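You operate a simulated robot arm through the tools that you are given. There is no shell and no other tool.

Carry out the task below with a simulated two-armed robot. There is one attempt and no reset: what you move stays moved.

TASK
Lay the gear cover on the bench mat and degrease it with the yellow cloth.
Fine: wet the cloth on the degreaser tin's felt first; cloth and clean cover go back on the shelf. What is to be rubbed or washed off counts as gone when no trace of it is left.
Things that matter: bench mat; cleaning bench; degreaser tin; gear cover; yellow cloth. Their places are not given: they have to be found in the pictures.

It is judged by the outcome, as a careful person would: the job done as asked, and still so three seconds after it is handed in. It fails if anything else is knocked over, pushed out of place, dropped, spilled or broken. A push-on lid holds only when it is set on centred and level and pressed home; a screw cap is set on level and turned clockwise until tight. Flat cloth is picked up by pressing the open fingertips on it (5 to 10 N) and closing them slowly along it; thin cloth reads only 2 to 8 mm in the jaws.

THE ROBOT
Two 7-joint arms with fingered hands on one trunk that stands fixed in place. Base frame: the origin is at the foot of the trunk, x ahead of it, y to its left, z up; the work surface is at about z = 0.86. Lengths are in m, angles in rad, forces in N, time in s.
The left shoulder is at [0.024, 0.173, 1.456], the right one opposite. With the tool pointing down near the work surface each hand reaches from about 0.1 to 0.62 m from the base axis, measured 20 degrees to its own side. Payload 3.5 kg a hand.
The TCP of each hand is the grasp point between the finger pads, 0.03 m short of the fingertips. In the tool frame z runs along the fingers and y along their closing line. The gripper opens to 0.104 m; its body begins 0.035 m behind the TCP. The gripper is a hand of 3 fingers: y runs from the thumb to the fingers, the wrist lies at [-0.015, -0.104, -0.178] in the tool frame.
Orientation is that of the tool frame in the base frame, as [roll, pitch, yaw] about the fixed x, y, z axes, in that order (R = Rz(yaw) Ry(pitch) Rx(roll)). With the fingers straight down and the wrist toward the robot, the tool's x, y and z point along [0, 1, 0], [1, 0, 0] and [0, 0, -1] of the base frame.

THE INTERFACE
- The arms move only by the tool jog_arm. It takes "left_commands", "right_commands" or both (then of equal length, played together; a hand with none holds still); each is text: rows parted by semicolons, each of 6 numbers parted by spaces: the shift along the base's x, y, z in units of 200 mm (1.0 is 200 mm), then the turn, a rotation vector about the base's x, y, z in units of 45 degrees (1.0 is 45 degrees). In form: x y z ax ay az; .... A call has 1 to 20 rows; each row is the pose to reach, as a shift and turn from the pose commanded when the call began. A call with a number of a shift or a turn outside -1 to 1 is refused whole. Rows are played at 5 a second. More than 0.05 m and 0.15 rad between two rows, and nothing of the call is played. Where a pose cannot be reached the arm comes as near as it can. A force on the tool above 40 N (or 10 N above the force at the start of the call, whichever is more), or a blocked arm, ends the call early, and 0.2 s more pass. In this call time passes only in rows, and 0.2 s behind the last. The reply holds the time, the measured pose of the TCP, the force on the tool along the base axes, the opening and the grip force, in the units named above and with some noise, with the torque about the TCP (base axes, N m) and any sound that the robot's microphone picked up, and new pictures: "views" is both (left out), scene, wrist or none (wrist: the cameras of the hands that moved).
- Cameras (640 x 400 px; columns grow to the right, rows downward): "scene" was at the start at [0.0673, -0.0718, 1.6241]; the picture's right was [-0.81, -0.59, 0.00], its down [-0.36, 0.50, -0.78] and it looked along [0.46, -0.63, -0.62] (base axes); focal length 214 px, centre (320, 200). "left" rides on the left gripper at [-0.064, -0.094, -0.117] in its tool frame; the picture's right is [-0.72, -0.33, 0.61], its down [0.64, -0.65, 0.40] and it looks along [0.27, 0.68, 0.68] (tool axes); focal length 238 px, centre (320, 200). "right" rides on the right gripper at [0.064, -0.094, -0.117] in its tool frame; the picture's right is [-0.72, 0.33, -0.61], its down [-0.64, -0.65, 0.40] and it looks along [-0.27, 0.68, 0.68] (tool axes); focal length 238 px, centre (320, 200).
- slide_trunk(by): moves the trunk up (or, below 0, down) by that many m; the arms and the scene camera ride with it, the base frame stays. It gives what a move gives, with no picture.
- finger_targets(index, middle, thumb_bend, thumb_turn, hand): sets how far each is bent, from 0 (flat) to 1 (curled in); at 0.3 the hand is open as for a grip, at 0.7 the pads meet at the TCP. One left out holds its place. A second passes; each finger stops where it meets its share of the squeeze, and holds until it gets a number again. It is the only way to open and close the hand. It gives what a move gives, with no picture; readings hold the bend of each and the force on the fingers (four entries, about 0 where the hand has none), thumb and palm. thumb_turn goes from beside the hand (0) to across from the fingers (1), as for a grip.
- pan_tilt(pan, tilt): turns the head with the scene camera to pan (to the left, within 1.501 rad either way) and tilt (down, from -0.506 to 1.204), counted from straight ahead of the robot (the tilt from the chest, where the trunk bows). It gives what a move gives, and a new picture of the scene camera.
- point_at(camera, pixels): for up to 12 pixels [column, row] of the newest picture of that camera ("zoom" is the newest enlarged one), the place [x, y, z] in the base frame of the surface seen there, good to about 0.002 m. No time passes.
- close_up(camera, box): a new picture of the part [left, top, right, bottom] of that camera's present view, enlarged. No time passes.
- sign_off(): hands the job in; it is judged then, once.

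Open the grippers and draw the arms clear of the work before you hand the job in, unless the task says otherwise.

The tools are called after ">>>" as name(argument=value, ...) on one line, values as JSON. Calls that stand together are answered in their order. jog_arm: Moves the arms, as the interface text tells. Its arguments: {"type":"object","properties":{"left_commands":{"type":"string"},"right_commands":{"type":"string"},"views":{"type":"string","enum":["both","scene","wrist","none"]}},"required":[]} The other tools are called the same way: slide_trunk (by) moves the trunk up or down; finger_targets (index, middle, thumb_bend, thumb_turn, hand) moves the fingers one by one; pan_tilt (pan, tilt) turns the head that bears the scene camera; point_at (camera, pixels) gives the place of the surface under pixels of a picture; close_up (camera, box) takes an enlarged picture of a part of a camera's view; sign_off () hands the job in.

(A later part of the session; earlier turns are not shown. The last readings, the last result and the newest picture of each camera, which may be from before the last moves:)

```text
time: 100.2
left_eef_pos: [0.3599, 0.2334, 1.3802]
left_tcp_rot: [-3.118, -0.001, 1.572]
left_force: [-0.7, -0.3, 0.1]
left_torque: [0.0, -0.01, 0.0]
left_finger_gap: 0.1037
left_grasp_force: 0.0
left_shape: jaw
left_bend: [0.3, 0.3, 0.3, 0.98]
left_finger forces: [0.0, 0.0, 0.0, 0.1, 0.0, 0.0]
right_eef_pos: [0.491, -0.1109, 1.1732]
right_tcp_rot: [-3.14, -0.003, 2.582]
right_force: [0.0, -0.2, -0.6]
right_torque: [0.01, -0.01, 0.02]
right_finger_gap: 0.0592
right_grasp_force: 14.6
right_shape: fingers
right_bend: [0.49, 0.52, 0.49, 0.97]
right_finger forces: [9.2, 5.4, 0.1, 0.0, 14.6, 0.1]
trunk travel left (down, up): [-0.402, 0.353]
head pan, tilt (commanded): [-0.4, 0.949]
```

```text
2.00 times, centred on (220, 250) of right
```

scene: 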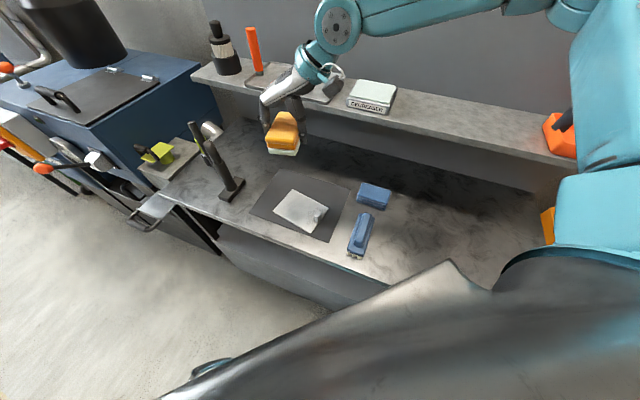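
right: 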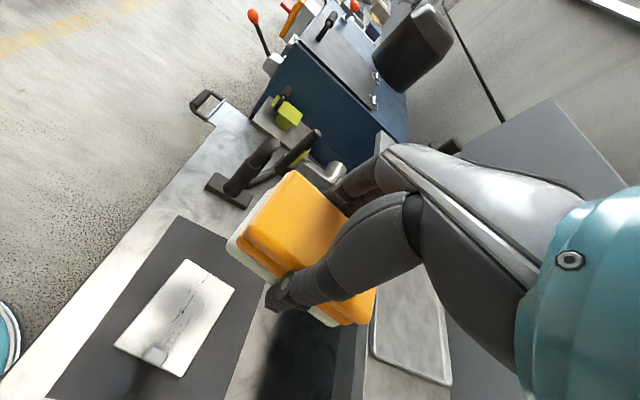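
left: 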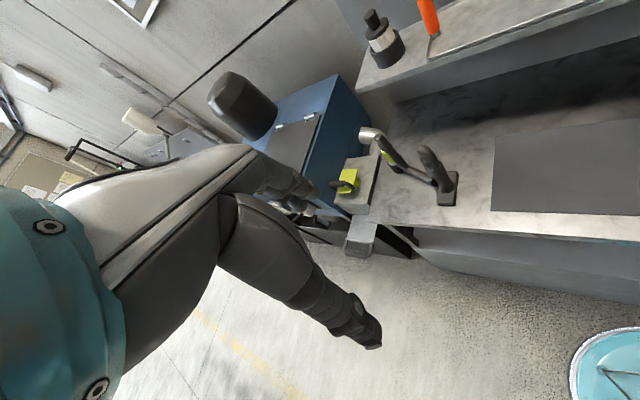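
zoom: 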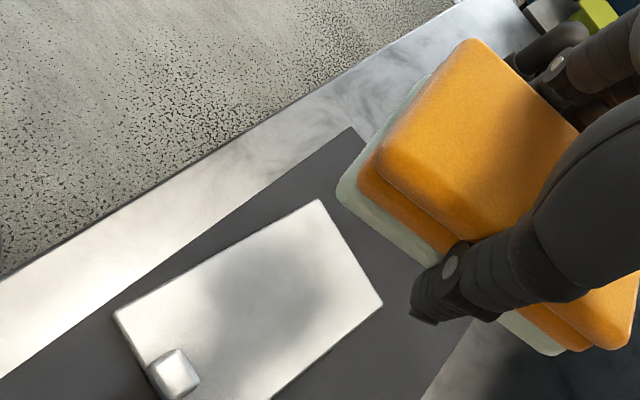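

Now the whole cover is visible on the mat at (298,212). I enlarge it from both cameras to verify no trace is left.

>>> close_up(camera="scene", box=[266, 185, 334, 240])

>>> close_up(camera="right", box=[110, 215, 260, 350])

>>> close_up(camera="right", box=[120, 290, 200, 350])

```text
7.27 times, centred on (300, 212) of scene
```

zoom: 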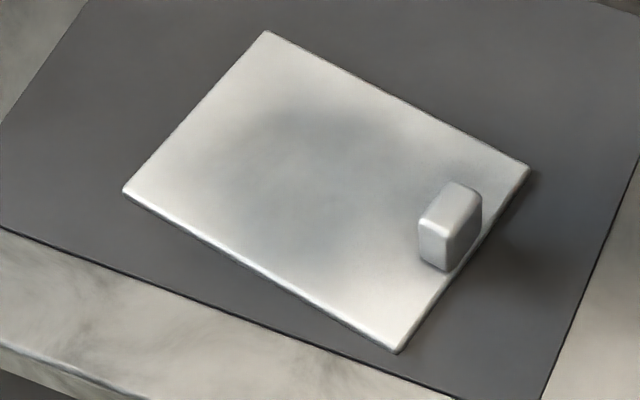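

```text
2.96 times, centred on (185, 282) of right
```

zoom: 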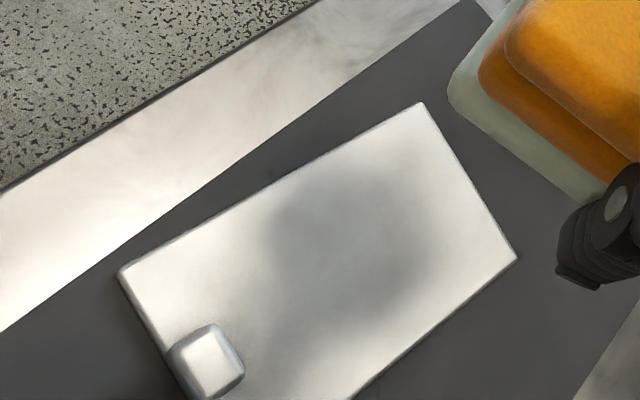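

```text
6.67 times, centred on (160, 320) of right
```

zoom: 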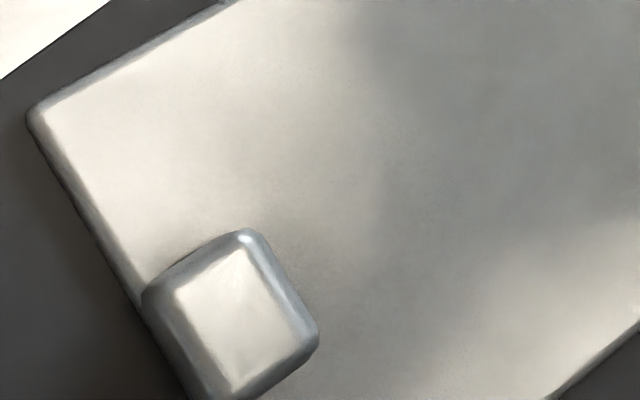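

The cover is clean; only soft shadows remain. I raise the trunk and carry the cloth back over the shelf's free place.

>>> slide_trunk(by=0.1)

>>> jog_arm(right_commands="-0.02 -0.16 0 0 0 -0.06; -0.04 -0.33 0 0 0 -0.12; -0.06 -0.5 0 0 0 -0.18; -0.08 -0.67 0 0 0 -0.24; -0.1 -0.84 0 0 0 -0.288; -0.12 -1.0 0 0 0 -0.288", views="none")

>>> pan_tilt(pan=-0.95, tilt=0.7)

```text
time: 101.5
left_eef_pos: [0.3593, 0.2327, 1.4814]
left_tcp_rot: [-3.117, -0.001, 1.572]
left_force: [-0.3, -0.2, 0.2]
left_torque: [-0.05, 0.0, 0.02]
left_finger_gap: 0.1038
left_grasp_force: 0.0
left_shape: jaw
left_bend: [0.3, 0.3, 0.3, 0.98]
left_finger forces: [0.0, 0.1, 0.0, 0.0, 0.0, 0.0]
right_eef_pos: [0.4931, -0.1102, 1.2722]
right_tcp_rot: [-3.14, -0.002, 2.583]
right_force: [0.6, 0.1, -0.4]
right_torque: [-0.01, 0.0, 0.02]
right_finger_gap: 0.0592
right_grasp_force: 15.1
right_shape: fingers
right_bend: [0.49, 0.52, 0.49, 0.97]
right_finger forces: [9.3, 5.5, 0.1, 0.0, 14.5, 0.0]
trunk travel left (down, up): [-0.502, 0.253]
head pan, tilt (commanded): [-0.4, 0.949]
```

```text
time: 102.9
left_eef_pos: [0.3596, 0.2316, 1.4816]
left_tcp_rot: [-3.116, 0.0, 1.571]
left_force: [-0.7, 0.1, -0.5]
left_torque: [-0.02, 0.04, -0.02]
left_finger_gap: 0.1035
left_grasp_force: 0.0
left_shape: jaw
left_bend: [0.3, 0.3, 0.3, 0.98]
left_finger forces: [0.0, 0.0, 0.0, 0.1, 0.1, 0.0]
right_eef_pos: [0.4676, -0.3121, 1.2717]
right_tcp_rot: [3.141, -0.003, 2.357]
right_force: [0.1, -0.5, -0.9]
right_torque: [0.01, -0.03, 0.0]
right_finger_gap: 0.0593
right_grasp_force: 14.6
right_shape: fingers
right_bend: [0.49, 0.52, 0.49, 0.97]
right_finger forces: [9.2, 5.5, 0.1, 0.1, 14.6, 0.0]
trunk travel left (down, up): [-0.502, 0.253]
head pan, tilt (commanded): [-0.4, 0.949]
```

```text
time: 103.9
left_eef_pos: [0.3593, 0.2332, 1.4818]
left_tcp_rot: [-3.117, 0.0, 1.572]
left_force: [0.2, -0.4, -0.1]
left_torque: [0.03, 0.02, 0.02]
left_finger_gap: 0.1036
left_grasp_force: 0.0
left_shape: jaw
left_bend: [0.3, 0.3, 0.3, 0.98]
left_finger forces: [0.0, 0.0, 0.0, 0.0, 0.0, 0.0]
right_eef_pos: [0.4677, -0.3114, 1.2725]
right_tcp_rot: [3.14, -0.004, 2.357]
right_force: [-0.7, 0.9, -0.8]
right_torque: [0.0, -0.02, 0.04]
right_finger_gap: 0.0594
right_grasp_force: 14.4
right_shape: fingers
right_bend: [0.49, 0.52, 0.49, 0.97]
right_finger forces: [9.2, 5.4, 0.1, 0.1, 14.6, 0.0]
trunk travel left (down, up): [-0.502, 0.253]
head pan, tilt (commanded): [-0.949, 0.7]
```

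scene: 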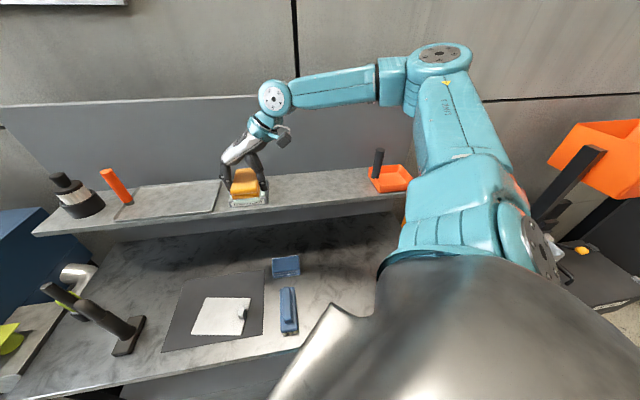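

The cover on the mat and everything else look undisturbed. I move the cloth to above the free shelf place near (0.45,-0.50).

>>> jog_arm(right_commands="-0.015 -0.16 0 0 0 0; -0.03 -0.32 0 0 0 0; -0.045 -0.48 0 0 0 0; -0.06 -0.64 0 0 0 0; -0.075 -0.8 0 0 0 0; -0.09 -0.96 0 0 0 0", views="none")

>>> jog_arm(right_commands="-0.06 -0.06 -0.1 0 0 0; -0.12 -0.12 -0.2 0 0 0; -0.18 -0.18 -0.3 0 0 0; -0.24 -0.24 -0.35 0 0 0")

```text
time: 105.3
left_eef_pos: [0.3594, 0.2316, 1.4807]
left_tcp_rot: [-3.116, 0.0, 1.57]
left_force: [0.3, -0.7, -1.1]
left_torque: [0.0, 0.01, 0.0]
left_finger_gap: 0.1039
left_grasp_force: 0.1
left_shape: jaw
left_bend: [0.3, 0.3, 0.3, 0.98]
left_finger forces: [0.0, 0.0, 0.0, 0.0, 0.0, 0.0]
right_eef_pos: [0.4488, -0.5044, 1.2736]
right_tcp_rot: [-3.14, -0.002, 2.356]
right_force: [-0.7, 0.6, -0.8]
right_torque: [0.0, 0.04, 0.01]
right_finger_gap: 0.0593
right_grasp_force: 14.5
right_shape: fingers
right_bend: [0.49, 0.52, 0.49, 0.97]
right_finger forces: [9.2, 5.4, 0.1, 0.0, 14.6, 0.0]
trunk travel left (down, up): [-0.502, 0.253]
head pan, tilt (commanded): [-0.949, 0.7]
```

```text
time: 106.3
left_eef_pos: [0.3586, 0.2319, 1.4797]
left_tcp_rot: [-3.117, 0.0, 1.573]
left_force: [-0.2, 0.4, 0.2]
left_torque: [-0.02, 0.01, -0.01]
left_finger_gap: 0.1036
left_grasp_force: 0.0
left_shape: jaw
left_bend: [0.3, 0.3, 0.3, 0.98]
left_finger forces: [0.0, 0.0, 0.0, 0.0, 0.0, 0.0]
right_eef_pos: [0.401, -0.5517, 1.2026]
right_tcp_rot: [-3.141, -0.001, 2.356]
right_force: [-0.5, 0.1, -0.3]
right_torque: [0.02, -0.02, 0.01]
right_finger_gap: 0.0593
right_grasp_force: 14.4
right_shape: fingers
right_bend: [0.49, 0.52, 0.49, 0.97]
right_finger forces: [9.2, 5.4, 0.1, 0.0, 14.5, 0.1]
trunk travel left (down, up): [-0.502, 0.253]
head pan, tilt (commanded): [-0.949, 0.7]
```

scene: 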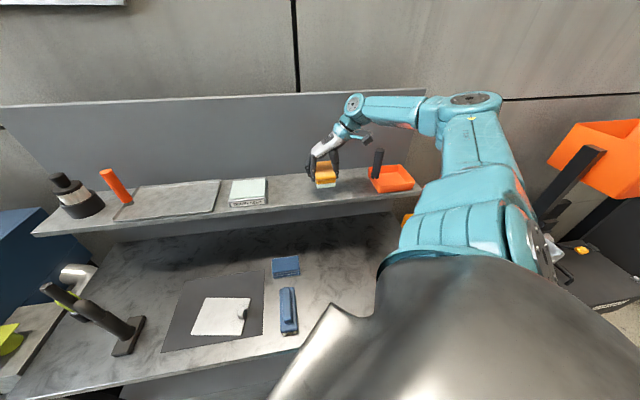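
right: 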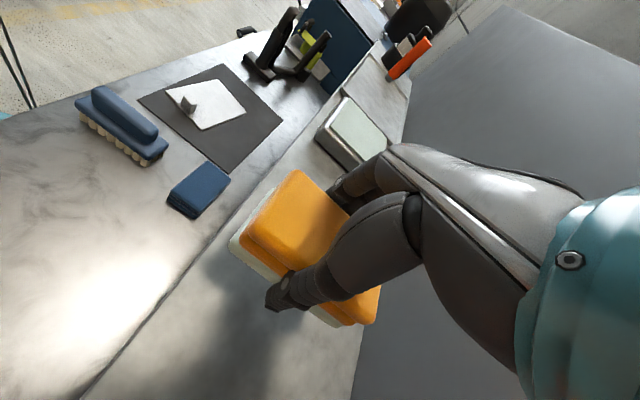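

Reachable here too. I zoom in to check the clearance to the post beside the tray.

>>> close_up(camera="scene", box=[280, 80, 420, 220])

```text
2.86 times, centred on (350, 150) of scene
```

zoom: 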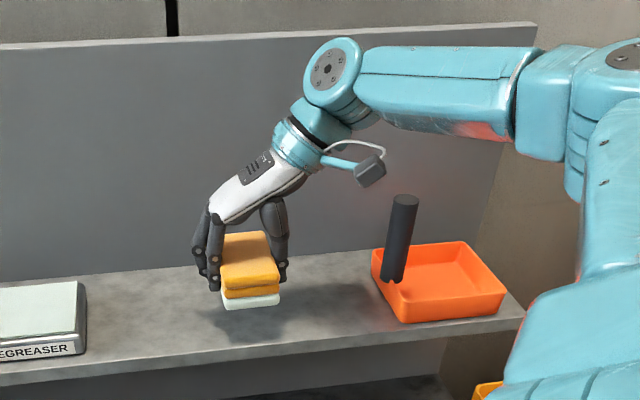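

Clear of the post. I shift 2 cm further right and lower the cloth onto the shelf in small steps.

>>> jog_arm(right_commands="-0.035 -0.035 0 0 0 0; -0.07 -0.07 -0.05 0 0 0; -0.07 -0.07 -0.12 0 0 0; -0.07 -0.07 -0.18 0 0 0; -0.07 -0.07 -0.205 0 0 0; -0.07 -0.07 -0.212 0 0 0", views="none")

>>> close_up(camera="scene", box=[280, 100, 400, 220])

```text
time: 107.7
left_eef_pos: [0.36, 0.2334, 1.4802]
left_tcp_rot: [-3.116, 0.0, 1.571]
left_force: [0.6, -0.6, -0.8]
left_torque: [0.01, 0.01, 0.03]
left_finger_gap: 0.1039
left_grasp_force: 0.1
left_shape: jaw
left_bend: [0.3, 0.3, 0.3, 0.98]
left_finger forces: [0.0, 0.0, 0.0, 0.0, 0.0, 0.0]
right_eef_pos: [0.3876, -0.5655, 1.1599]
right_tcp_rot: [3.141, -0.001, 2.356]
right_force: [0.5, 0.3, -1.4]
right_torque: [0.02, -0.04, 0.02]
right_finger_gap: 0.0594
right_grasp_force: 14.6
right_shape: fingers
right_bend: [0.49, 0.52, 0.49, 0.97]
right_finger forces: [9.2, 5.4, 0.0, 0.0, 14.6, 0.0]
trunk travel left (down, up): [-0.502, 0.253]
head pan, tilt (commanded): [-0.949, 0.7]
```

```text
3.33 times, centred on (340, 160) of scene
```

zoom: 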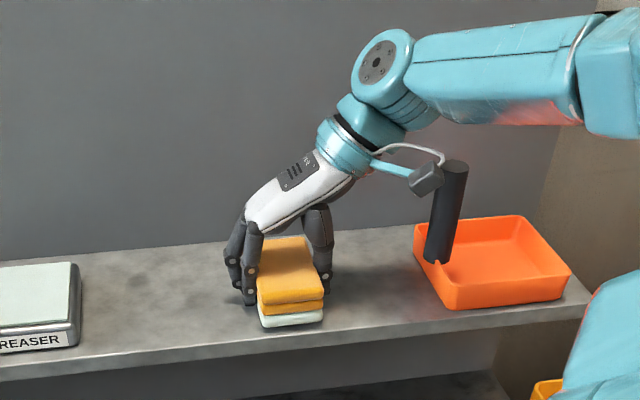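

The cloth is just above the shelf. I lower 4 mm more until it touches.

>>> jog_arm(right_commands="0 0 -0.01 0 0 0; 0 0 -0.018 0 0 0; 0 0 -0.024 0 0 0", views="none")

```text
time: 108.5
left_eef_pos: [0.3585, 0.2331, 1.4795]
left_tcp_rot: [-3.117, 0.001, 1.574]
left_force: [0.2, -0.8, -0.3]
left_torque: [-0.01, 0.02, 0.0]
left_finger_gap: 0.1035
left_grasp_force: 0.0
left_shape: jaw
left_bend: [0.3, 0.3, 0.3, 0.98]
left_finger forces: [0.0, 0.1, 0.1, 0.1, 0.0, 0.1]
right_eef_pos: [0.3886, -0.5641, 1.1569]
right_tcp_rot: [-3.141, -0.002, 2.356]
right_force: [0.5, 0.4, 1.5]
right_torque: [0.02, -0.03, 0.01]
right_finger_gap: 0.0594
right_grasp_force: 14.5
right_shape: fingers
right_bend: [0.49, 0.52, 0.49, 0.97]
right_finger forces: [9.0, 5.7, 0.0, 0.1, 14.5, 0.1]
trunk travel left (down, up): [-0.502, 0.253]
head pan, tilt (commanded): [-0.949, 0.7]
```

The cloth touches the shelf (about 1.5 N). I open the fingers and rise.

>>> finger_targets(hand="right", index=0.4, middle=0.4, thumb_bend=0.4)

>>> finger_targets(hand="right", index=0.28, middle=0.28, thumb_bend=0.28)

>>> jog_arm(right_commands="0 0 0.1 0 0 0; 0 0 0.2 0 0 0; 0 0 0.35 0 0 0; 0 0 0.5 0 0 0")

>>> close_up(camera="scene", box=[260, 110, 400, 220])

```text
time: 109.5
left_eef_pos: [0.3591, 0.2329, 1.4812]
left_tcp_rot: [-3.117, 0.001, 1.572]
left_force: [-0.5, 0.5, 0.3]
left_torque: [0.0, 0.0, -0.03]
left_finger_gap: 0.1037
left_grasp_force: 0.1
left_shape: jaw
left_bend: [0.3, 0.3, 0.3, 0.98]
left_finger forces: [0.0, 0.0, 0.0, 0.0, 0.0, 0.1]
right_eef_pos: [0.3873, -0.5645, 1.1551]
right_tcp_rot: [-3.141, -0.001, 2.355]
right_force: [-0.4, 0.2, -0.6]
right_torque: [0.04, -0.03, 0.02]
right_finger_gap: 0.0773
right_grasp_force: 0.1
right_shape: fingers
right_bend: [0.4, 0.4, 0.4, 0.97]
right_finger forces: [0.1, 0.0, 0.1, 0.1, 0.0, 0.1]
trunk travel left (down, up): [-0.502, 0.253]
head pan, tilt (commanded): [-0.949, 0.7]
```

```text
time: 110.5
left_eef_pos: [0.36, 0.2338, 1.4804]
left_tcp_rot: [-3.117, -0.001, 1.573]
left_force: [0.3, 0.1, -0.2]
left_torque: [-0.01, -0.01, 0.01]
left_finger_gap: 0.1037
left_grasp_force: 0.1
left_shape: jaw
left_bend: [0.3, 0.3, 0.3, 0.98]
left_finger forces: [0.0, 0.0, 0.0, 0.0, 0.0, 0.0]
right_eef_pos: [0.3873, -0.5657, 1.1546]
right_tcp_rot: [3.141, -0.001, 2.356]
right_force: [0.2, 0.2, -0.6]
right_torque: [-0.01, 0.02, -0.02]
right_finger_gap: 0.1075
right_grasp_force: 0.0
right_shape: fingers
right_bend: [0.28, 0.28, 0.28, 0.97]
right_finger forces: [0.0, 0.0, 0.0, 0.0, 0.1, 0.0]
trunk travel left (down, up): [-0.502, 0.253]
head pan, tilt (commanded): [-0.949, 0.7]
```

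```text
time: 111.5
left_eef_pos: [0.3603, 0.2331, 1.4805]
left_tcp_rot: [-3.118, 0.0, 1.574]
left_force: [0.5, -0.6, -0.3]
left_torque: [0.0, 0.01, -0.02]
left_finger_gap: 0.1036
left_grasp_force: 0.0
left_shape: jaw
left_bend: [0.3, 0.3, 0.3, 0.98]
left_finger forces: [0.0, 0.1, 0.1, 0.0, 0.0, 0.0]
right_eef_pos: [0.3874, -0.566, 1.2557]
right_tcp_rot: [-3.138, -0.003, 2.356]
right_force: [0.6, -0.1, 0.2]
right_torque: [0.01, -0.02, -0.02]
right_finger_gap: 0.1077
right_grasp_force: 0.1
right_shape: fingers
right_bend: [0.28, 0.28, 0.28, 0.97]
right_finger forces: [0.0, 0.0, 0.1, 0.1, 0.0, 0.0]
trunk travel left (down, up): [-0.502, 0.253]
head pan, tilt (commanded): [-0.949, 0.7]
```

scene: 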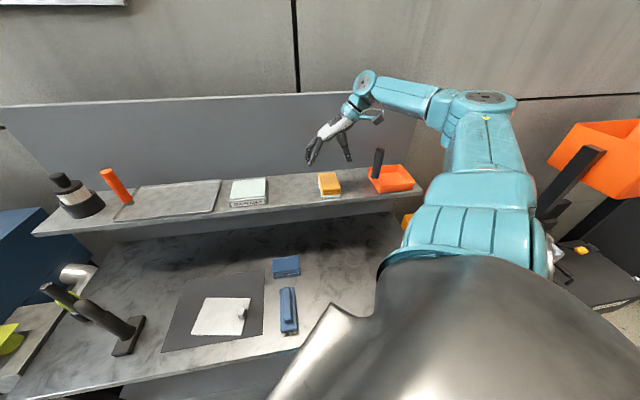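
right: 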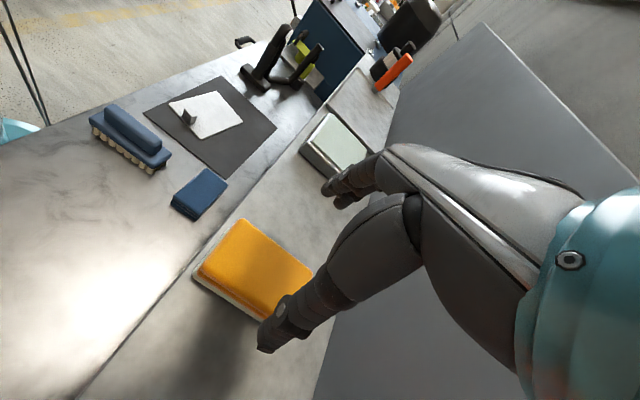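

```text
3.64 times, centred on (330, 165) of scene
```

zoom: 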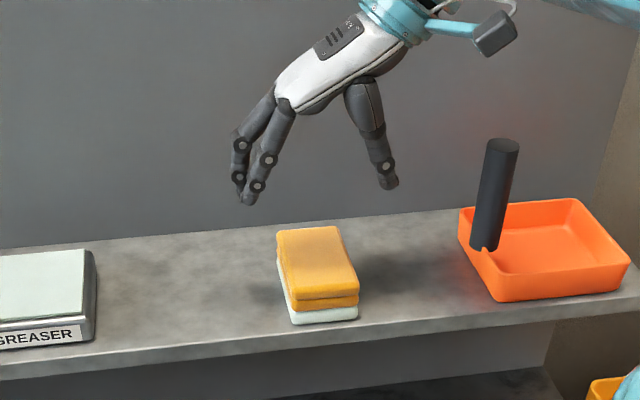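

The cloth sits on the shelf, clear of the tray and tin. Next I bring the empty hand back above the cover on the mat.

>>> jog_arm(right_commands="0.02 0.16 0 0 0 0; 0.04 0.33 0 0 0 0; 0.06 0.5 0 0 0 0; 0.08 0.67 0 0 0 0; 0.1 0.84 0 0 0 0; 0.12 1.0 0 0 0 0", views="none")

>>> jog_arm(right_commands="0.02 0.16 0 0 0 -0.05; 0.04 0.33 0 0 0 -0.1; 0.06 0.5 0 0 0 -0.15; 0.08 0.67 0 0 0 -0.2; 0.1 0.84 0 0 0 -0.21; 0.125 1.0 0 0 0 -0.21")

```text
time: 112.9
left_eef_pos: [0.3608, 0.234, 1.48]
left_tcp_rot: [-3.117, 0.002, 1.573]
left_force: [0.1, 0.0, -0.7]
left_torque: [-0.04, -0.04, -0.04]
left_finger_gap: 0.1036
left_grasp_force: 0.1
left_shape: jaw
left_bend: [0.3, 0.3, 0.3, 0.98]
left_finger forces: [0.0, 0.1, 0.0, 0.0, 0.0, 0.0]
right_eef_pos: [0.4122, -0.3614, 1.2562]
right_tcp_rot: [-3.141, -0.003, 2.357]
right_force: [0.6, -0.1, 0.4]
right_torque: [-0.01, 0.02, -0.05]
right_finger_gap: 0.1076
right_grasp_force: 0.1
right_shape: fingers
right_bend: [0.28, 0.28, 0.28, 0.97]
right_finger forces: [0.1, 0.0, 0.1, 0.0, 0.0, 0.0]
trunk travel left (down, up): [-0.502, 0.253]
head pan, tilt (commanded): [-0.949, 0.7]
```

```text
time: 114.3
left_eef_pos: [0.3599, 0.234, 1.4796]
left_tcp_rot: [-3.118, 0.002, 1.573]
left_force: [0.3, -0.6, -0.3]
left_torque: [-0.01, 0.01, -0.01]
left_finger_gap: 0.1037
left_grasp_force: 0.1
left_shape: jaw
left_bend: [0.3, 0.3, 0.3, 0.98]
left_finger forces: [0.0, 0.1, 0.0, 0.1, 0.1, 0.0]
right_eef_pos: [0.4366, -0.1633, 1.2561]
right_tcp_rot: [-3.14, -0.002, 2.193]
right_force: [0.9, -0.5, -0.2]
right_torque: [-0.01, 0.01, -0.03]
right_finger_gap: 0.1076
right_grasp_force: 0.0
right_shape: fingers
right_bend: [0.28, 0.28, 0.28, 0.97]
right_finger forces: [0.0, 0.0, 0.1, 0.1, 0.0, 0.0]
trunk travel left (down, up): [-0.502, 0.253]
head pan, tilt (commanded): [-0.949, 0.7]
```

scene: 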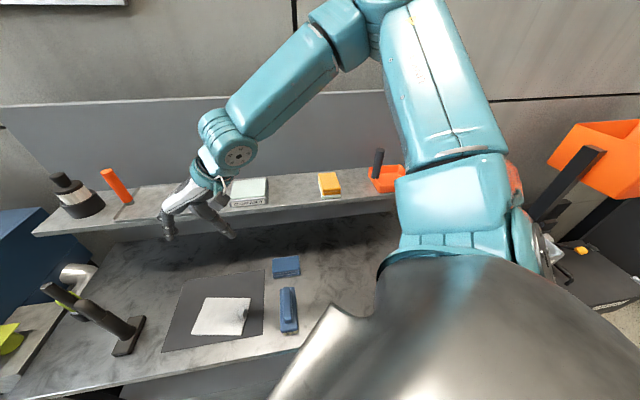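
right: 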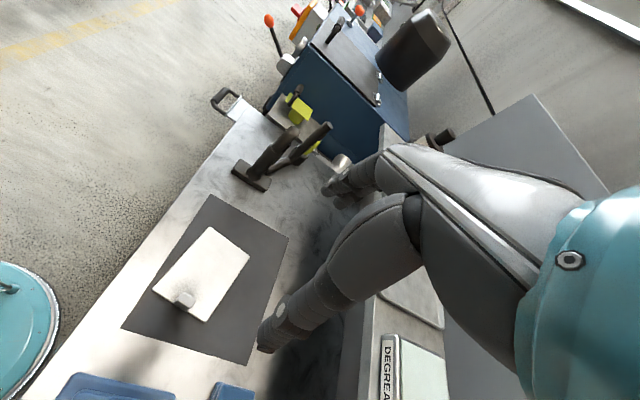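

The hand is above the mat. I take another look at the cover from this camera, for cleanliness and pose.

>>> close_up(camera="right", box=[120, 215, 280, 335])

>>> point_at(camera="zoom", pixels=[[290, 45], [420, 130], [280, 345], [165, 265], [225, 275], [240, 290], [210, 285], [230, 300], [300, 180]])

>>> close_up(camera="scene", box=[180, 285, 260, 345])

```text
3.33 times, centred on (200, 275) of right
```

zoom: 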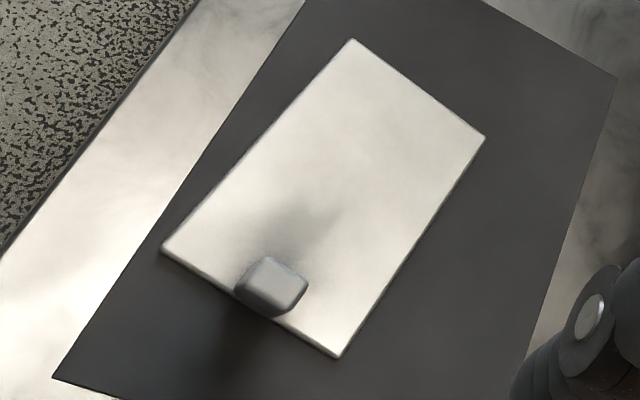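

```text
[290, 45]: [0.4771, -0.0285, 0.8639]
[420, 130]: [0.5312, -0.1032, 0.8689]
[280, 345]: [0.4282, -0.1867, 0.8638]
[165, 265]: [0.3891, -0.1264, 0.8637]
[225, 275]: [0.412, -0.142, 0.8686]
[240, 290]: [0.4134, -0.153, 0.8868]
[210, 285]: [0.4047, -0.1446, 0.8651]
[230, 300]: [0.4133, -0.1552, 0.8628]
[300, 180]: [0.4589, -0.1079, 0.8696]
```

```text
6.67 times, centred on (220, 315) of scene
```

zoom: 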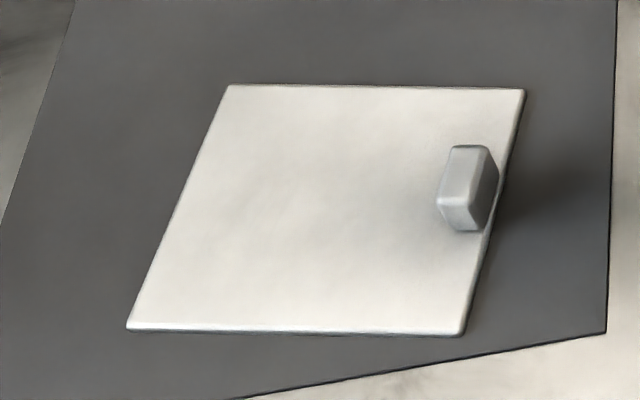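

The cover is spotless in this light too. I read its corners and knob from this newest zoom.

>>> point_at(camera="zoom", pixels=[[234, 92], [518, 96], [457, 328], [136, 322], [463, 172], [455, 155], [475, 155], [447, 195], [463, 200], [300, 200]])

>>> close_up(camera="right", box=[150, 270, 230, 320])

>>> point_at(camera="zoom", pixels=[[260, 200], [230, 150], [330, 200], [270, 250], [300, 160], [220, 200], [300, 230], [60, 110], [380, 380]])

```text
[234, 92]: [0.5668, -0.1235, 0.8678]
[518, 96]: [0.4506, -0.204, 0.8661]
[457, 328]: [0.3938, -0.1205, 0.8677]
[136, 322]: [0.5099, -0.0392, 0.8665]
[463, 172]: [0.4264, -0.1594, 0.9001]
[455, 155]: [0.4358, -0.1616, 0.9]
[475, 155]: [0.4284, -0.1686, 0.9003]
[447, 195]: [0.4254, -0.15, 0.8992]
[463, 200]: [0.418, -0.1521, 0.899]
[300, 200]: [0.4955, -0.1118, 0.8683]
```

```text
8.00 times, centred on (190, 295) of right
```

zoom: 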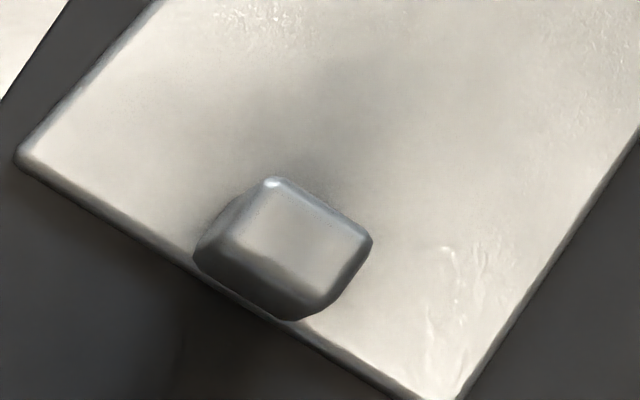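

```text
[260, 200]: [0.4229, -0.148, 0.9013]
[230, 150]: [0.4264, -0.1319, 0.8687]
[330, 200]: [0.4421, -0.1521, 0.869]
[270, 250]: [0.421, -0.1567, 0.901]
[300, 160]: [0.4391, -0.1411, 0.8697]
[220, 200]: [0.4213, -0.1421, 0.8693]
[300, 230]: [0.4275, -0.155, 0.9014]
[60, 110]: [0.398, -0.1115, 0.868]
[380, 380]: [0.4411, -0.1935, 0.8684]
```

Cover axis is 34.9°, knob at (0.4265,-0.157), matching the hand's yaw. I align the hand and lower the trunk 0.32 m.

>>> jog_arm(right_commands="-0.05 0.0315 0 0 0 -0.015", views="none")

>>> finger_targets(hand="right", index=0.35, middle=0.35, thumb_bend=0.35)

>>> slide_trunk(by=-0.31)

>>> pan_tilt(pan=-0.3, tilt=0.85)

```text
time: 114.7
left_eef_pos: [0.3599, 0.2345, 1.4811]
left_tcp_rot: [-3.116, 0.002, 1.573]
left_force: [0.6, 0.0, 0.3]
left_torque: [-0.01, -0.02, 0.04]
left_finger_gap: 0.1037
left_grasp_force: 0.1
left_shape: jaw
left_bend: [0.3, 0.3, 0.3, 0.98]
left_finger forces: [0.1, 0.0, 0.1, 0.0, 0.1, 0.0]
right_eef_pos: [0.4253, -0.157, 1.2561]
right_tcp_rot: [3.141, -0.003, 2.179]
right_force: [-0.8, -0.5, -0.8]
right_torque: [-0.01, -0.01, -0.01]
right_finger_gap: 0.1076
right_grasp_force: 0.1
right_shape: fingers
right_bend: [0.28, 0.28, 0.28, 0.97]
right_finger forces: [0.0, 0.1, 0.0, 0.0, 0.0, 0.0]
trunk travel left (down, up): [-0.502, 0.253]
head pan, tilt (commanded): [-0.949, 0.7]
```

```text
time: 115.7
left_eef_pos: [0.36, 0.2329, 1.4805]
left_tcp_rot: [-3.117, 0.0, 1.573]
left_force: [-0.9, -0.3, -0.6]
left_torque: [0.0, 0.0, -0.02]
left_finger_gap: 0.104
left_grasp_force: 0.1
left_shape: jaw
left_bend: [0.3, 0.3, 0.3, 0.98]
left_finger forces: [0.1, 0.0, 0.0, 0.0, 0.0, 0.0]
right_eef_pos: [0.4258, -0.1577, 1.2569]
right_tcp_rot: [-3.141, -0.003, 2.178]
right_force: [-0.4, -0.2, 0.2]
right_torque: [0.02, 0.0, -0.02]
right_finger_gap: 0.0914
right_grasp_force: 0.0
right_shape: fingers
right_bend: [0.35, 0.35, 0.35, 0.97]
right_finger forces: [0.1, 0.0, 0.0, 0.1, 0.1, 0.0]
trunk travel left (down, up): [-0.502, 0.253]
head pan, tilt (commanded): [-0.949, 0.7]
```

```text
time: 118.8
left_eef_pos: [0.3591, 0.2331, 1.1711]
left_tcp_rot: [-3.119, 0.0, 1.574]
left_force: [0.0, 1.1, -0.3]
left_torque: [-0.02, -0.04, 0.0]
left_finger_gap: 0.1037
left_grasp_force: 0.0
left_shape: jaw
left_bend: [0.3, 0.3, 0.3, 0.98]
left_finger forces: [0.1, 0.0, 0.0, 0.1, 0.1, 0.0]
right_eef_pos: [0.4253, -0.1586, 0.9464]
right_tcp_rot: [3.139, -0.001, 2.18]
right_force: [-0.1, 0.3, -0.4]
right_torque: [0.0, 0.02, 0.0]
right_finger_gap: 0.0913
right_grasp_force: 0.0
right_shape: fingers
right_bend: [0.35, 0.35, 0.35, 0.97]
right_finger forces: [0.0, 0.0, 0.0, 0.0, 0.1, 0.1]
trunk travel left (down, up): [-0.192, 0.563]
head pan, tilt (commanded): [-0.949, 0.7]
```

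```text
time: 119.8
left_eef_pos: [0.3601, 0.2333, 1.1698]
left_tcp_rot: [-3.118, -0.002, 1.572]
left_force: [-0.3, -0.1, 0.6]
left_torque: [-0.03, -0.05, -0.05]
left_finger_gap: 0.1037
left_grasp_force: 0.0
left_shape: jaw
left_bend: [0.3, 0.3, 0.3, 0.98]
left_finger forces: [0.0, 0.0, 0.0, 0.0, 0.0, 0.0]
right_eef_pos: [0.4255, -0.1581, 0.9449]
right_tcp_rot: [-3.139, -0.001, 2.18]
right_force: [0.8, 0.2, 0.0]
right_torque: [0.01, 0.04, 0.03]
right_finger_gap: 0.0916
right_grasp_force: 0.1
right_shape: fingers
right_bend: [0.35, 0.35, 0.35, 0.97]
right_finger forces: [0.1, 0.0, 0.1, 0.0, 0.1, 0.0]
trunk travel left (down, up): [-0.192, 0.563]
head pan, tilt (commanded): [-0.3, 0.85]
```

scene: 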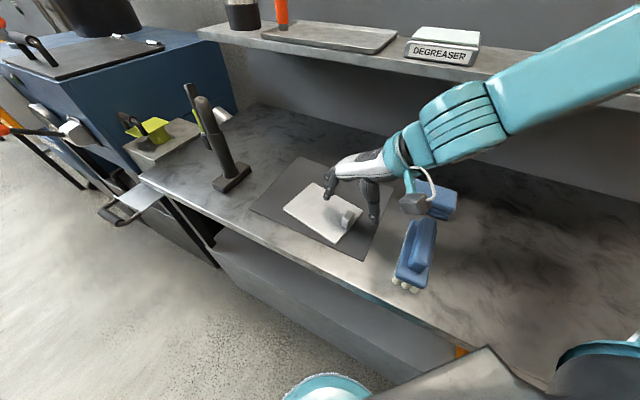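

Hand is right above the knob. I lower to 0.909, close partway and check.

>>> jog_arm(right_commands="0.005 0 -0.09 0 0 0; 0.005 0.003 -0.18 0 0 0", views="none")

>>> finger_targets(hand="right", index=0.6, middle=0.6, thumb_bend=0.6)

>>> close_up(camera="scene", box=[290, 140, 410, 240])

```text
time: 120.4
left_eef_pos: [0.3592, 0.2327, 1.1695]
left_tcp_rot: [-3.117, 0.002, 1.573]
left_force: [0.8, 0.6, -0.4]
left_torque: [0.01, 0.02, 0.02]
left_finger_gap: 0.1038
left_grasp_force: 0.1
left_shape: jaw
left_bend: [0.3, 0.3, 0.3, 0.98]
left_finger forces: [0.0, 0.1, 0.0, 0.0, 0.0, 0.0]
right_eef_pos: [0.4288, -0.1564, 0.909]
right_tcp_rot: [-3.141, -0.004, 2.181]
right_force: [0.3, -0.9, -0.1]
right_torque: [0.03, 0.0, -0.03]
right_finger_gap: 0.0912
right_grasp_force: 0.1
right_shape: fingers
right_bend: [0.35, 0.35, 0.35, 0.97]
right_finger forces: [0.0, 0.0, 0.0, 0.1, 0.0, 0.1]
trunk travel left (down, up): [-0.192, 0.563]
head pan, tilt (commanded): [-0.3, 0.85]
```

```text
time: 121.4
left_eef_pos: [0.3593, 0.2329, 1.1704]
left_tcp_rot: [-3.118, 0.001, 1.572]
left_force: [0.1, -0.5, -0.9]
left_torque: [0.03, 0.0, 0.01]
left_finger_gap: 0.1036
left_grasp_force: 0.0
left_shape: jaw
left_bend: [0.3, 0.3, 0.3, 0.98]
left_finger forces: [0.1, 0.0, 0.1, 0.0, 0.0, 0.0]
right_eef_pos: [0.4291, -0.1569, 0.9095]
right_tcp_rot: [3.141, -0.003, 2.18]
right_force: [-0.6, -0.6, 0.1]
right_torque: [-0.01, -0.02, -0.01]
right_finger_gap: 0.0269
right_grasp_force: 0.1
right_shape: fingers
right_bend: [0.6, 0.6, 0.6, 0.97]
right_finger forces: [0.1, 0.1, 0.1, 0.1, 0.0, 0.0]
trunk travel left (down, up): [-0.192, 0.563]
head pan, tilt (commanded): [-0.3, 0.85]
```

```text
4.00 times, centred on (350, 190) of scene
```

zoom: 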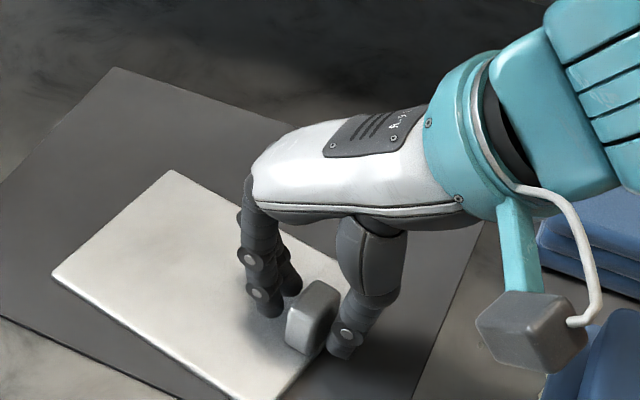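

The knob is centred between thumb and fingers. I lower 4 mm and squeeze firmly.

>>> jog_arm(right_commands="-0.008 -0.005 -0.02 0 0 0", views="none")

>>> finger_targets(hand="right", index=0.72, middle=0.72, thumb_bend=0.72)

>>> finger_targets(hand="right", index=0.78, middle=0.78, thumb_bend=0.78)

>>> close_up(camera="scene", box=[290, 140, 410, 240])

```text
time: 121.8
left_eef_pos: [0.3603, 0.2331, 1.1712]
left_tcp_rot: [-3.118, 0.0, 1.572]
left_force: [0.4, 0.6, 0.0]
left_torque: [-0.03, 0.02, -0.01]
left_finger_gap: 0.1036
left_grasp_force: 0.0
left_shape: jaw
left_bend: [0.3, 0.3, 0.3, 0.98]
left_finger forces: [0.1, 0.0, 0.0, 0.0, 0.0, 0.1]
right_eef_pos: [0.4271, -0.1581, 0.9057]
right_tcp_rot: [-3.138, -0.002, 2.18]
right_force: [0.3, 0.3, 0.1]
right_torque: [0.01, 0.0, -0.03]
right_finger_gap: 0.0266
right_grasp_force: 0.1
right_shape: fingers
right_bend: [0.6, 0.6, 0.6, 0.97]
right_finger forces: [0.1, 0.0, 0.0, 0.0, 0.0, 0.0]
trunk travel left (down, up): [-0.192, 0.563]
head pan, tilt (commanded): [-0.3, 0.85]
```

```text
time: 122.8
left_eef_pos: [0.3608, 0.2332, 1.1704]
left_tcp_rot: [-3.116, 0.0, 1.572]
left_force: [-0.1, -0.7, -0.4]
left_torque: [-0.01, 0.0, 0.01]
left_finger_gap: 0.1037
left_grasp_force: 0.0
left_shape: jaw
left_bend: [0.3, 0.3, 0.3, 0.98]
left_finger forces: [0.0, 0.1, 0.0, 0.1, 0.0, 0.1]
right_eef_pos: [0.4253, -0.1587, 0.905]
right_tcp_rot: [-3.141, -0.003, 2.182]
right_force: [0.0, -0.7, 0.4]
right_torque: [-0.05, 0.11, 0.04]
right_finger_gap: 0.013
right_grasp_force: 9.3
right_shape: fingers
right_bend: [0.71, 0.67, 0.65, 0.97]
right_finger forces: [5.5, 3.7, 0.0, 0.0, 9.2, 0.0]
trunk travel left (down, up): [-0.192, 0.563]
head pan, tilt (commanded): [-0.3, 0.85]
```

```text
time: 123.8
left_eef_pos: [0.3607, 0.2326, 1.1711]
left_tcp_rot: [-3.116, 0.001, 1.571]
left_force: [0.0, -0.1, 0.9]
left_torque: [-0.01, 0.01, -0.01]
left_finger_gap: 0.1035
left_grasp_force: 0.1
left_shape: jaw
left_bend: [0.3, 0.3, 0.3, 0.98]
left_finger forces: [0.0, 0.1, 0.0, 0.1, 0.0, 0.0]
right_eef_pos: [0.4262, -0.1581, 0.9049]
right_tcp_rot: [3.141, -0.002, 2.18]
right_force: [0.9, -0.1, -0.3]
right_torque: [-0.01, 0.06, -0.01]
right_finger_gap: 0.0129
right_grasp_force: 18.6
right_shape: fingers
right_bend: [0.73, 0.76, 0.67, 0.93]
right_finger forces: [11.5, 7.1, 0.0, 0.0, 18.5, 0.0]
trunk travel left (down, up): [-0.192, 0.563]
head pan, tilt (commanded): [-0.3, 0.85]
```

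```text
4.00 times, centred on (350, 190) of scene
```

zoom: 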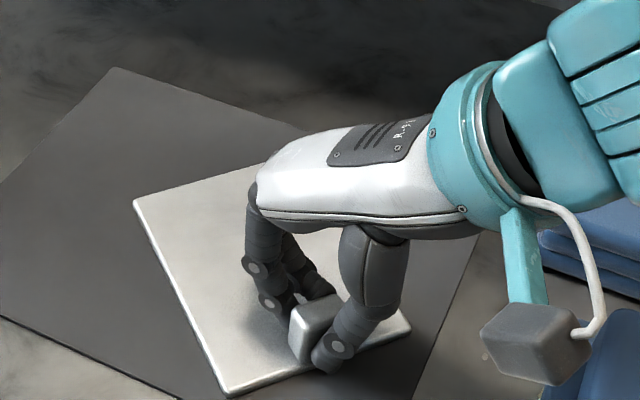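

The firm squeeze turned the cover on the mat noticeably. I measure its new orientation.

>>> point_at(camera="zoom", pixels=[[142, 204], [228, 390], [404, 326], [220, 180], [200, 280], [310, 312], [318, 340], [340, 350]])

>>> close_up(camera="right", box=[200, 150, 400, 310])

```text
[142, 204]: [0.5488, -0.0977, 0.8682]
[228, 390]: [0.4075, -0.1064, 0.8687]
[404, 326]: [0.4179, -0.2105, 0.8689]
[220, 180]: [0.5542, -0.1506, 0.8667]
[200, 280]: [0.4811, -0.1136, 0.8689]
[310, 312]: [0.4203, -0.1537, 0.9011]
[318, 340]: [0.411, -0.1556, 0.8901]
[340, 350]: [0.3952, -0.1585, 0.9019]
```

```text
2.50 times, centred on (300, 230) of right
```

zoom: 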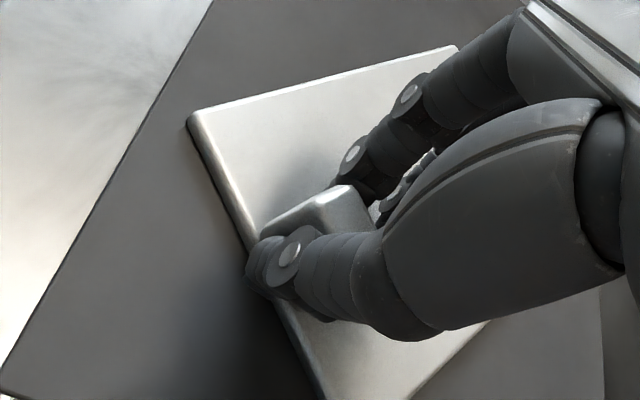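

The cover now points along 3.5°, i.e. 31° clockwise of the hand, which actually suits the shelf placing. The grip is 18.6 N; I lift gently by 2 cm to see if it holds.

>>> jog_arm(right_commands="0 0 0.025 0 0 0; 0 0 0.05 0 0 0; 0 0 0.075 0 0 0; 0 0 0.1 0 0 0")

>>> close_up(camera="scene", box=[290, 130, 410, 230])

>>> close_up(camera="right", box=[200, 150, 400, 310])

```text
time: 124.8
left_eef_pos: [0.3602, 0.232, 1.171]
left_tcp_rot: [-3.118, 0.0, 1.572]
left_force: [0.3, -0.4, 0.2]
left_torque: [-0.04, -0.03, -0.02]
left_finger_gap: 0.1033
left_grasp_force: 0.1
left_shape: jaw
left_bend: [0.3, 0.3, 0.3, 0.98]
left_finger forces: [0.0, 0.0, 0.1, 0.0, 0.1, 0.0]
right_eef_pos: [0.4257, -0.1591, 0.9253]
right_tcp_rot: [-3.139, -0.003, 2.181]
right_force: [-0.4, -0.2, -4.2]
right_torque: [-0.02, 0.17, -0.03]
right_finger_gap: 0.0127
right_grasp_force: 19.9
right_shape: fingers
right_bend: [0.73, 0.76, 0.67, 0.93]
right_finger forces: [12.6, 7.0, 0.1, 0.0, 19.3, 0.1]
trunk travel left (down, up): [-0.192, 0.563]
head pan, tilt (commanded): [-0.3, 0.85]
```

scene: 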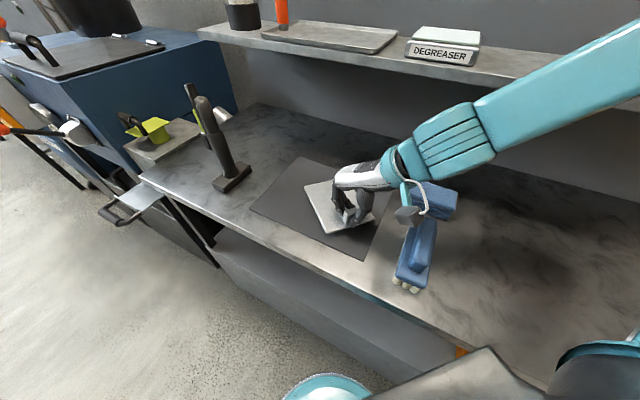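
right: 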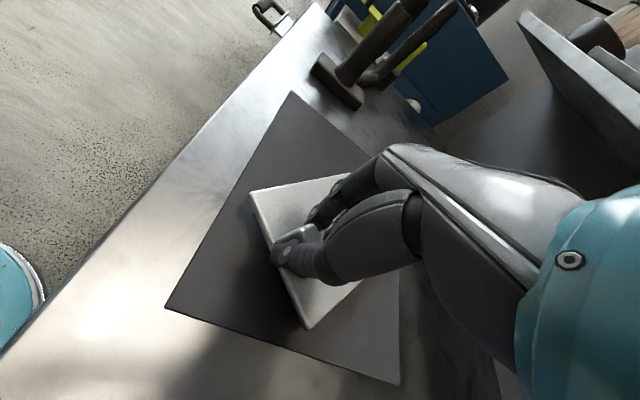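

```text
4.00 times, centred on (350, 180) of scene
```

zoom: 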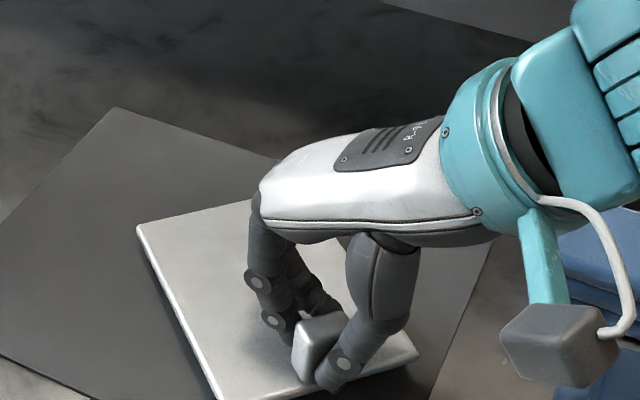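

```text
2.50 times, centred on (300, 230) of right
```

zoom: 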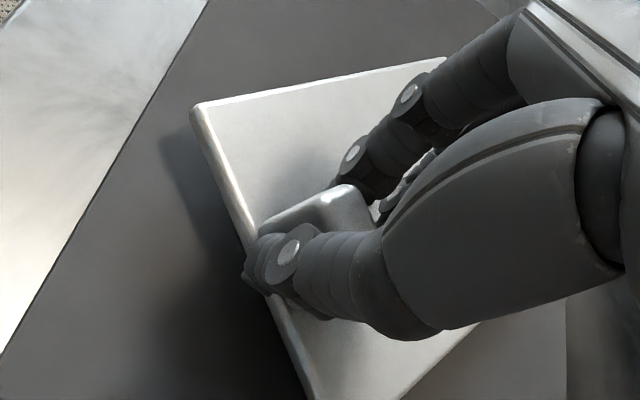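

It holds (4.2 N weight). I measure the tilt of the lifted plate.

>>> point_at(camera="zoom", pixels=[[205, 115], [430, 72], [300, 130], [255, 215], [310, 370], [420, 370], [470, 335], [340, 360]])

```text
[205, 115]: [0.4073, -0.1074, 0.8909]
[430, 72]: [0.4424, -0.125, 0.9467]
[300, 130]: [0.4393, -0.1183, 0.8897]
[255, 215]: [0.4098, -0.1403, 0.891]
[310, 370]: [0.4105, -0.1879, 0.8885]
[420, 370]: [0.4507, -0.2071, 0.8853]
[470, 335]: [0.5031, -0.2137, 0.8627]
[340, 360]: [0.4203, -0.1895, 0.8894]
```

Only about 3–4° of droop this time. I raise the trunk 0.31 m with the cover, staying clear of the shelf edge.

>>> slide_trunk(by=0.1)

>>> slide_trunk(by=0.23)

>>> pan_tilt(pan=-0.75, tilt=0.7)

>>> close_up(camera="right", box=[160, 120, 400, 320])

```text
time: 126.1
left_eef_pos: [0.3606, 0.2329, 1.2709]
left_tcp_rot: [-3.115, 0.001, 1.572]
left_force: [0.4, -0.1, -0.2]
left_torque: [-0.03, -0.01, -0.01]
left_finger_gap: 0.1037
left_grasp_force: 0.1
left_shape: jaw
left_bend: [0.3, 0.3, 0.3, 0.98]
left_finger forces: [0.0, 0.1, 0.0, 0.0, 0.0, 0.1]
right_eef_pos: [0.4276, -0.1589, 1.0251]
right_tcp_rot: [3.141, -0.004, 2.178]
right_force: [0.1, 0.0, -4.7]
right_torque: [-0.05, 0.18, 0.04]
right_finger_gap: 0.013
right_grasp_force: 19.0
right_shape: fingers
right_bend: [0.73, 0.76, 0.68, 0.92]
right_finger forces: [12.3, 7.3, 0.1, 0.0, 19.3, 0.0]
trunk travel left (down, up): [-0.292, 0.463]
head pan, tilt (commanded): [-0.3, 0.85]
```

```text
time: 128.5
left_eef_pos: [0.3606, 0.2334, 1.4999]
left_tcp_rot: [-3.118, 0.0, 1.573]
left_force: [-0.1, -0.1, -0.3]
left_torque: [0.01, -0.01, -0.03]
left_finger_gap: 0.1035
left_grasp_force: 0.0
left_shape: jaw
left_bend: [0.3, 0.3, 0.3, 0.98]
left_finger forces: [0.1, 0.0, 0.0, 0.0, 0.0, 0.0]
right_eef_pos: [0.4274, -0.1593, 1.2556]
right_tcp_rot: [-3.14, -0.002, 2.18]
right_force: [0.4, 0.1, -4.7]
right_torque: [-0.05, 0.17, 0.02]
right_finger_gap: 0.0129
right_grasp_force: 19.7
right_shape: fingers
right_bend: [0.73, 0.76, 0.68, 0.92]
right_finger forces: [12.4, 7.3, 0.0, 0.0, 19.5, 0.1]
trunk travel left (down, up): [-0.522, 0.233]
head pan, tilt (commanded): [-0.3, 0.85]
```

```text
time: 129.4
left_eef_pos: [0.3598, 0.2329, 1.5004]
left_tcp_rot: [-3.117, -0.001, 1.572]
left_force: [-0.1, -0.5, -0.2]
left_torque: [-0.02, -0.01, -0.02]
left_finger_gap: 0.1034
left_grasp_force: 0.0
left_shape: jaw
left_bend: [0.3, 0.3, 0.3, 0.98]
left_finger forces: [0.1, 0.0, 0.0, 0.0, 0.1, 0.1]
right_eef_pos: [0.4263, -0.1589, 1.2561]
right_tcp_rot: [-3.139, -0.003, 2.18]
right_force: [0.7, -0.5, -3.8]
right_torque: [0.0, 0.19, 0.0]
right_finger_gap: 0.0128
right_grasp_force: 19.2
right_shape: fingers
right_bend: [0.73, 0.76, 0.68, 0.92]
right_finger forces: [12.4, 7.4, 0.0, 0.0, 19.4, 0.0]
trunk travel left (down, up): [-0.522, 0.233]
head pan, tilt (commanded): [-0.75, 0.7]
```

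scene: 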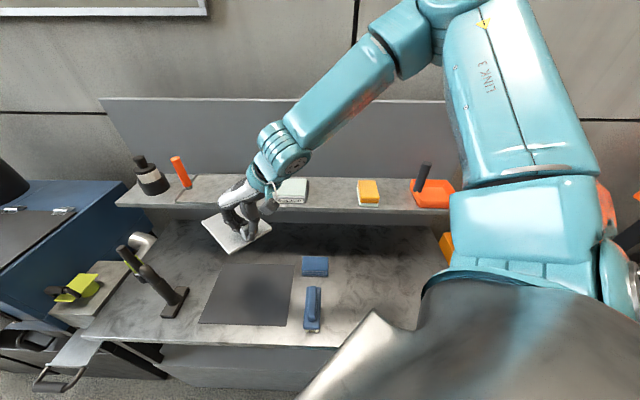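

```text
2.00 times, centred on (280, 220) of right
```

zoom: 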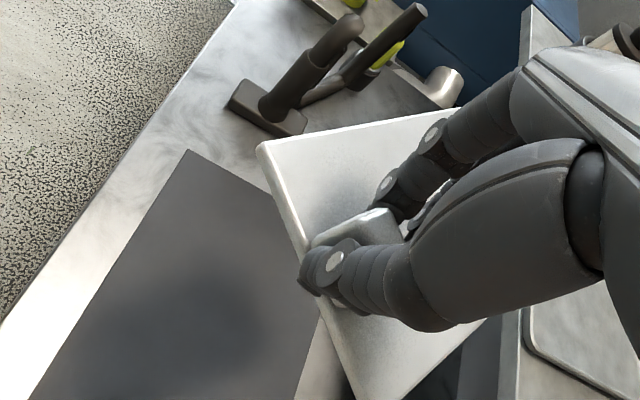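

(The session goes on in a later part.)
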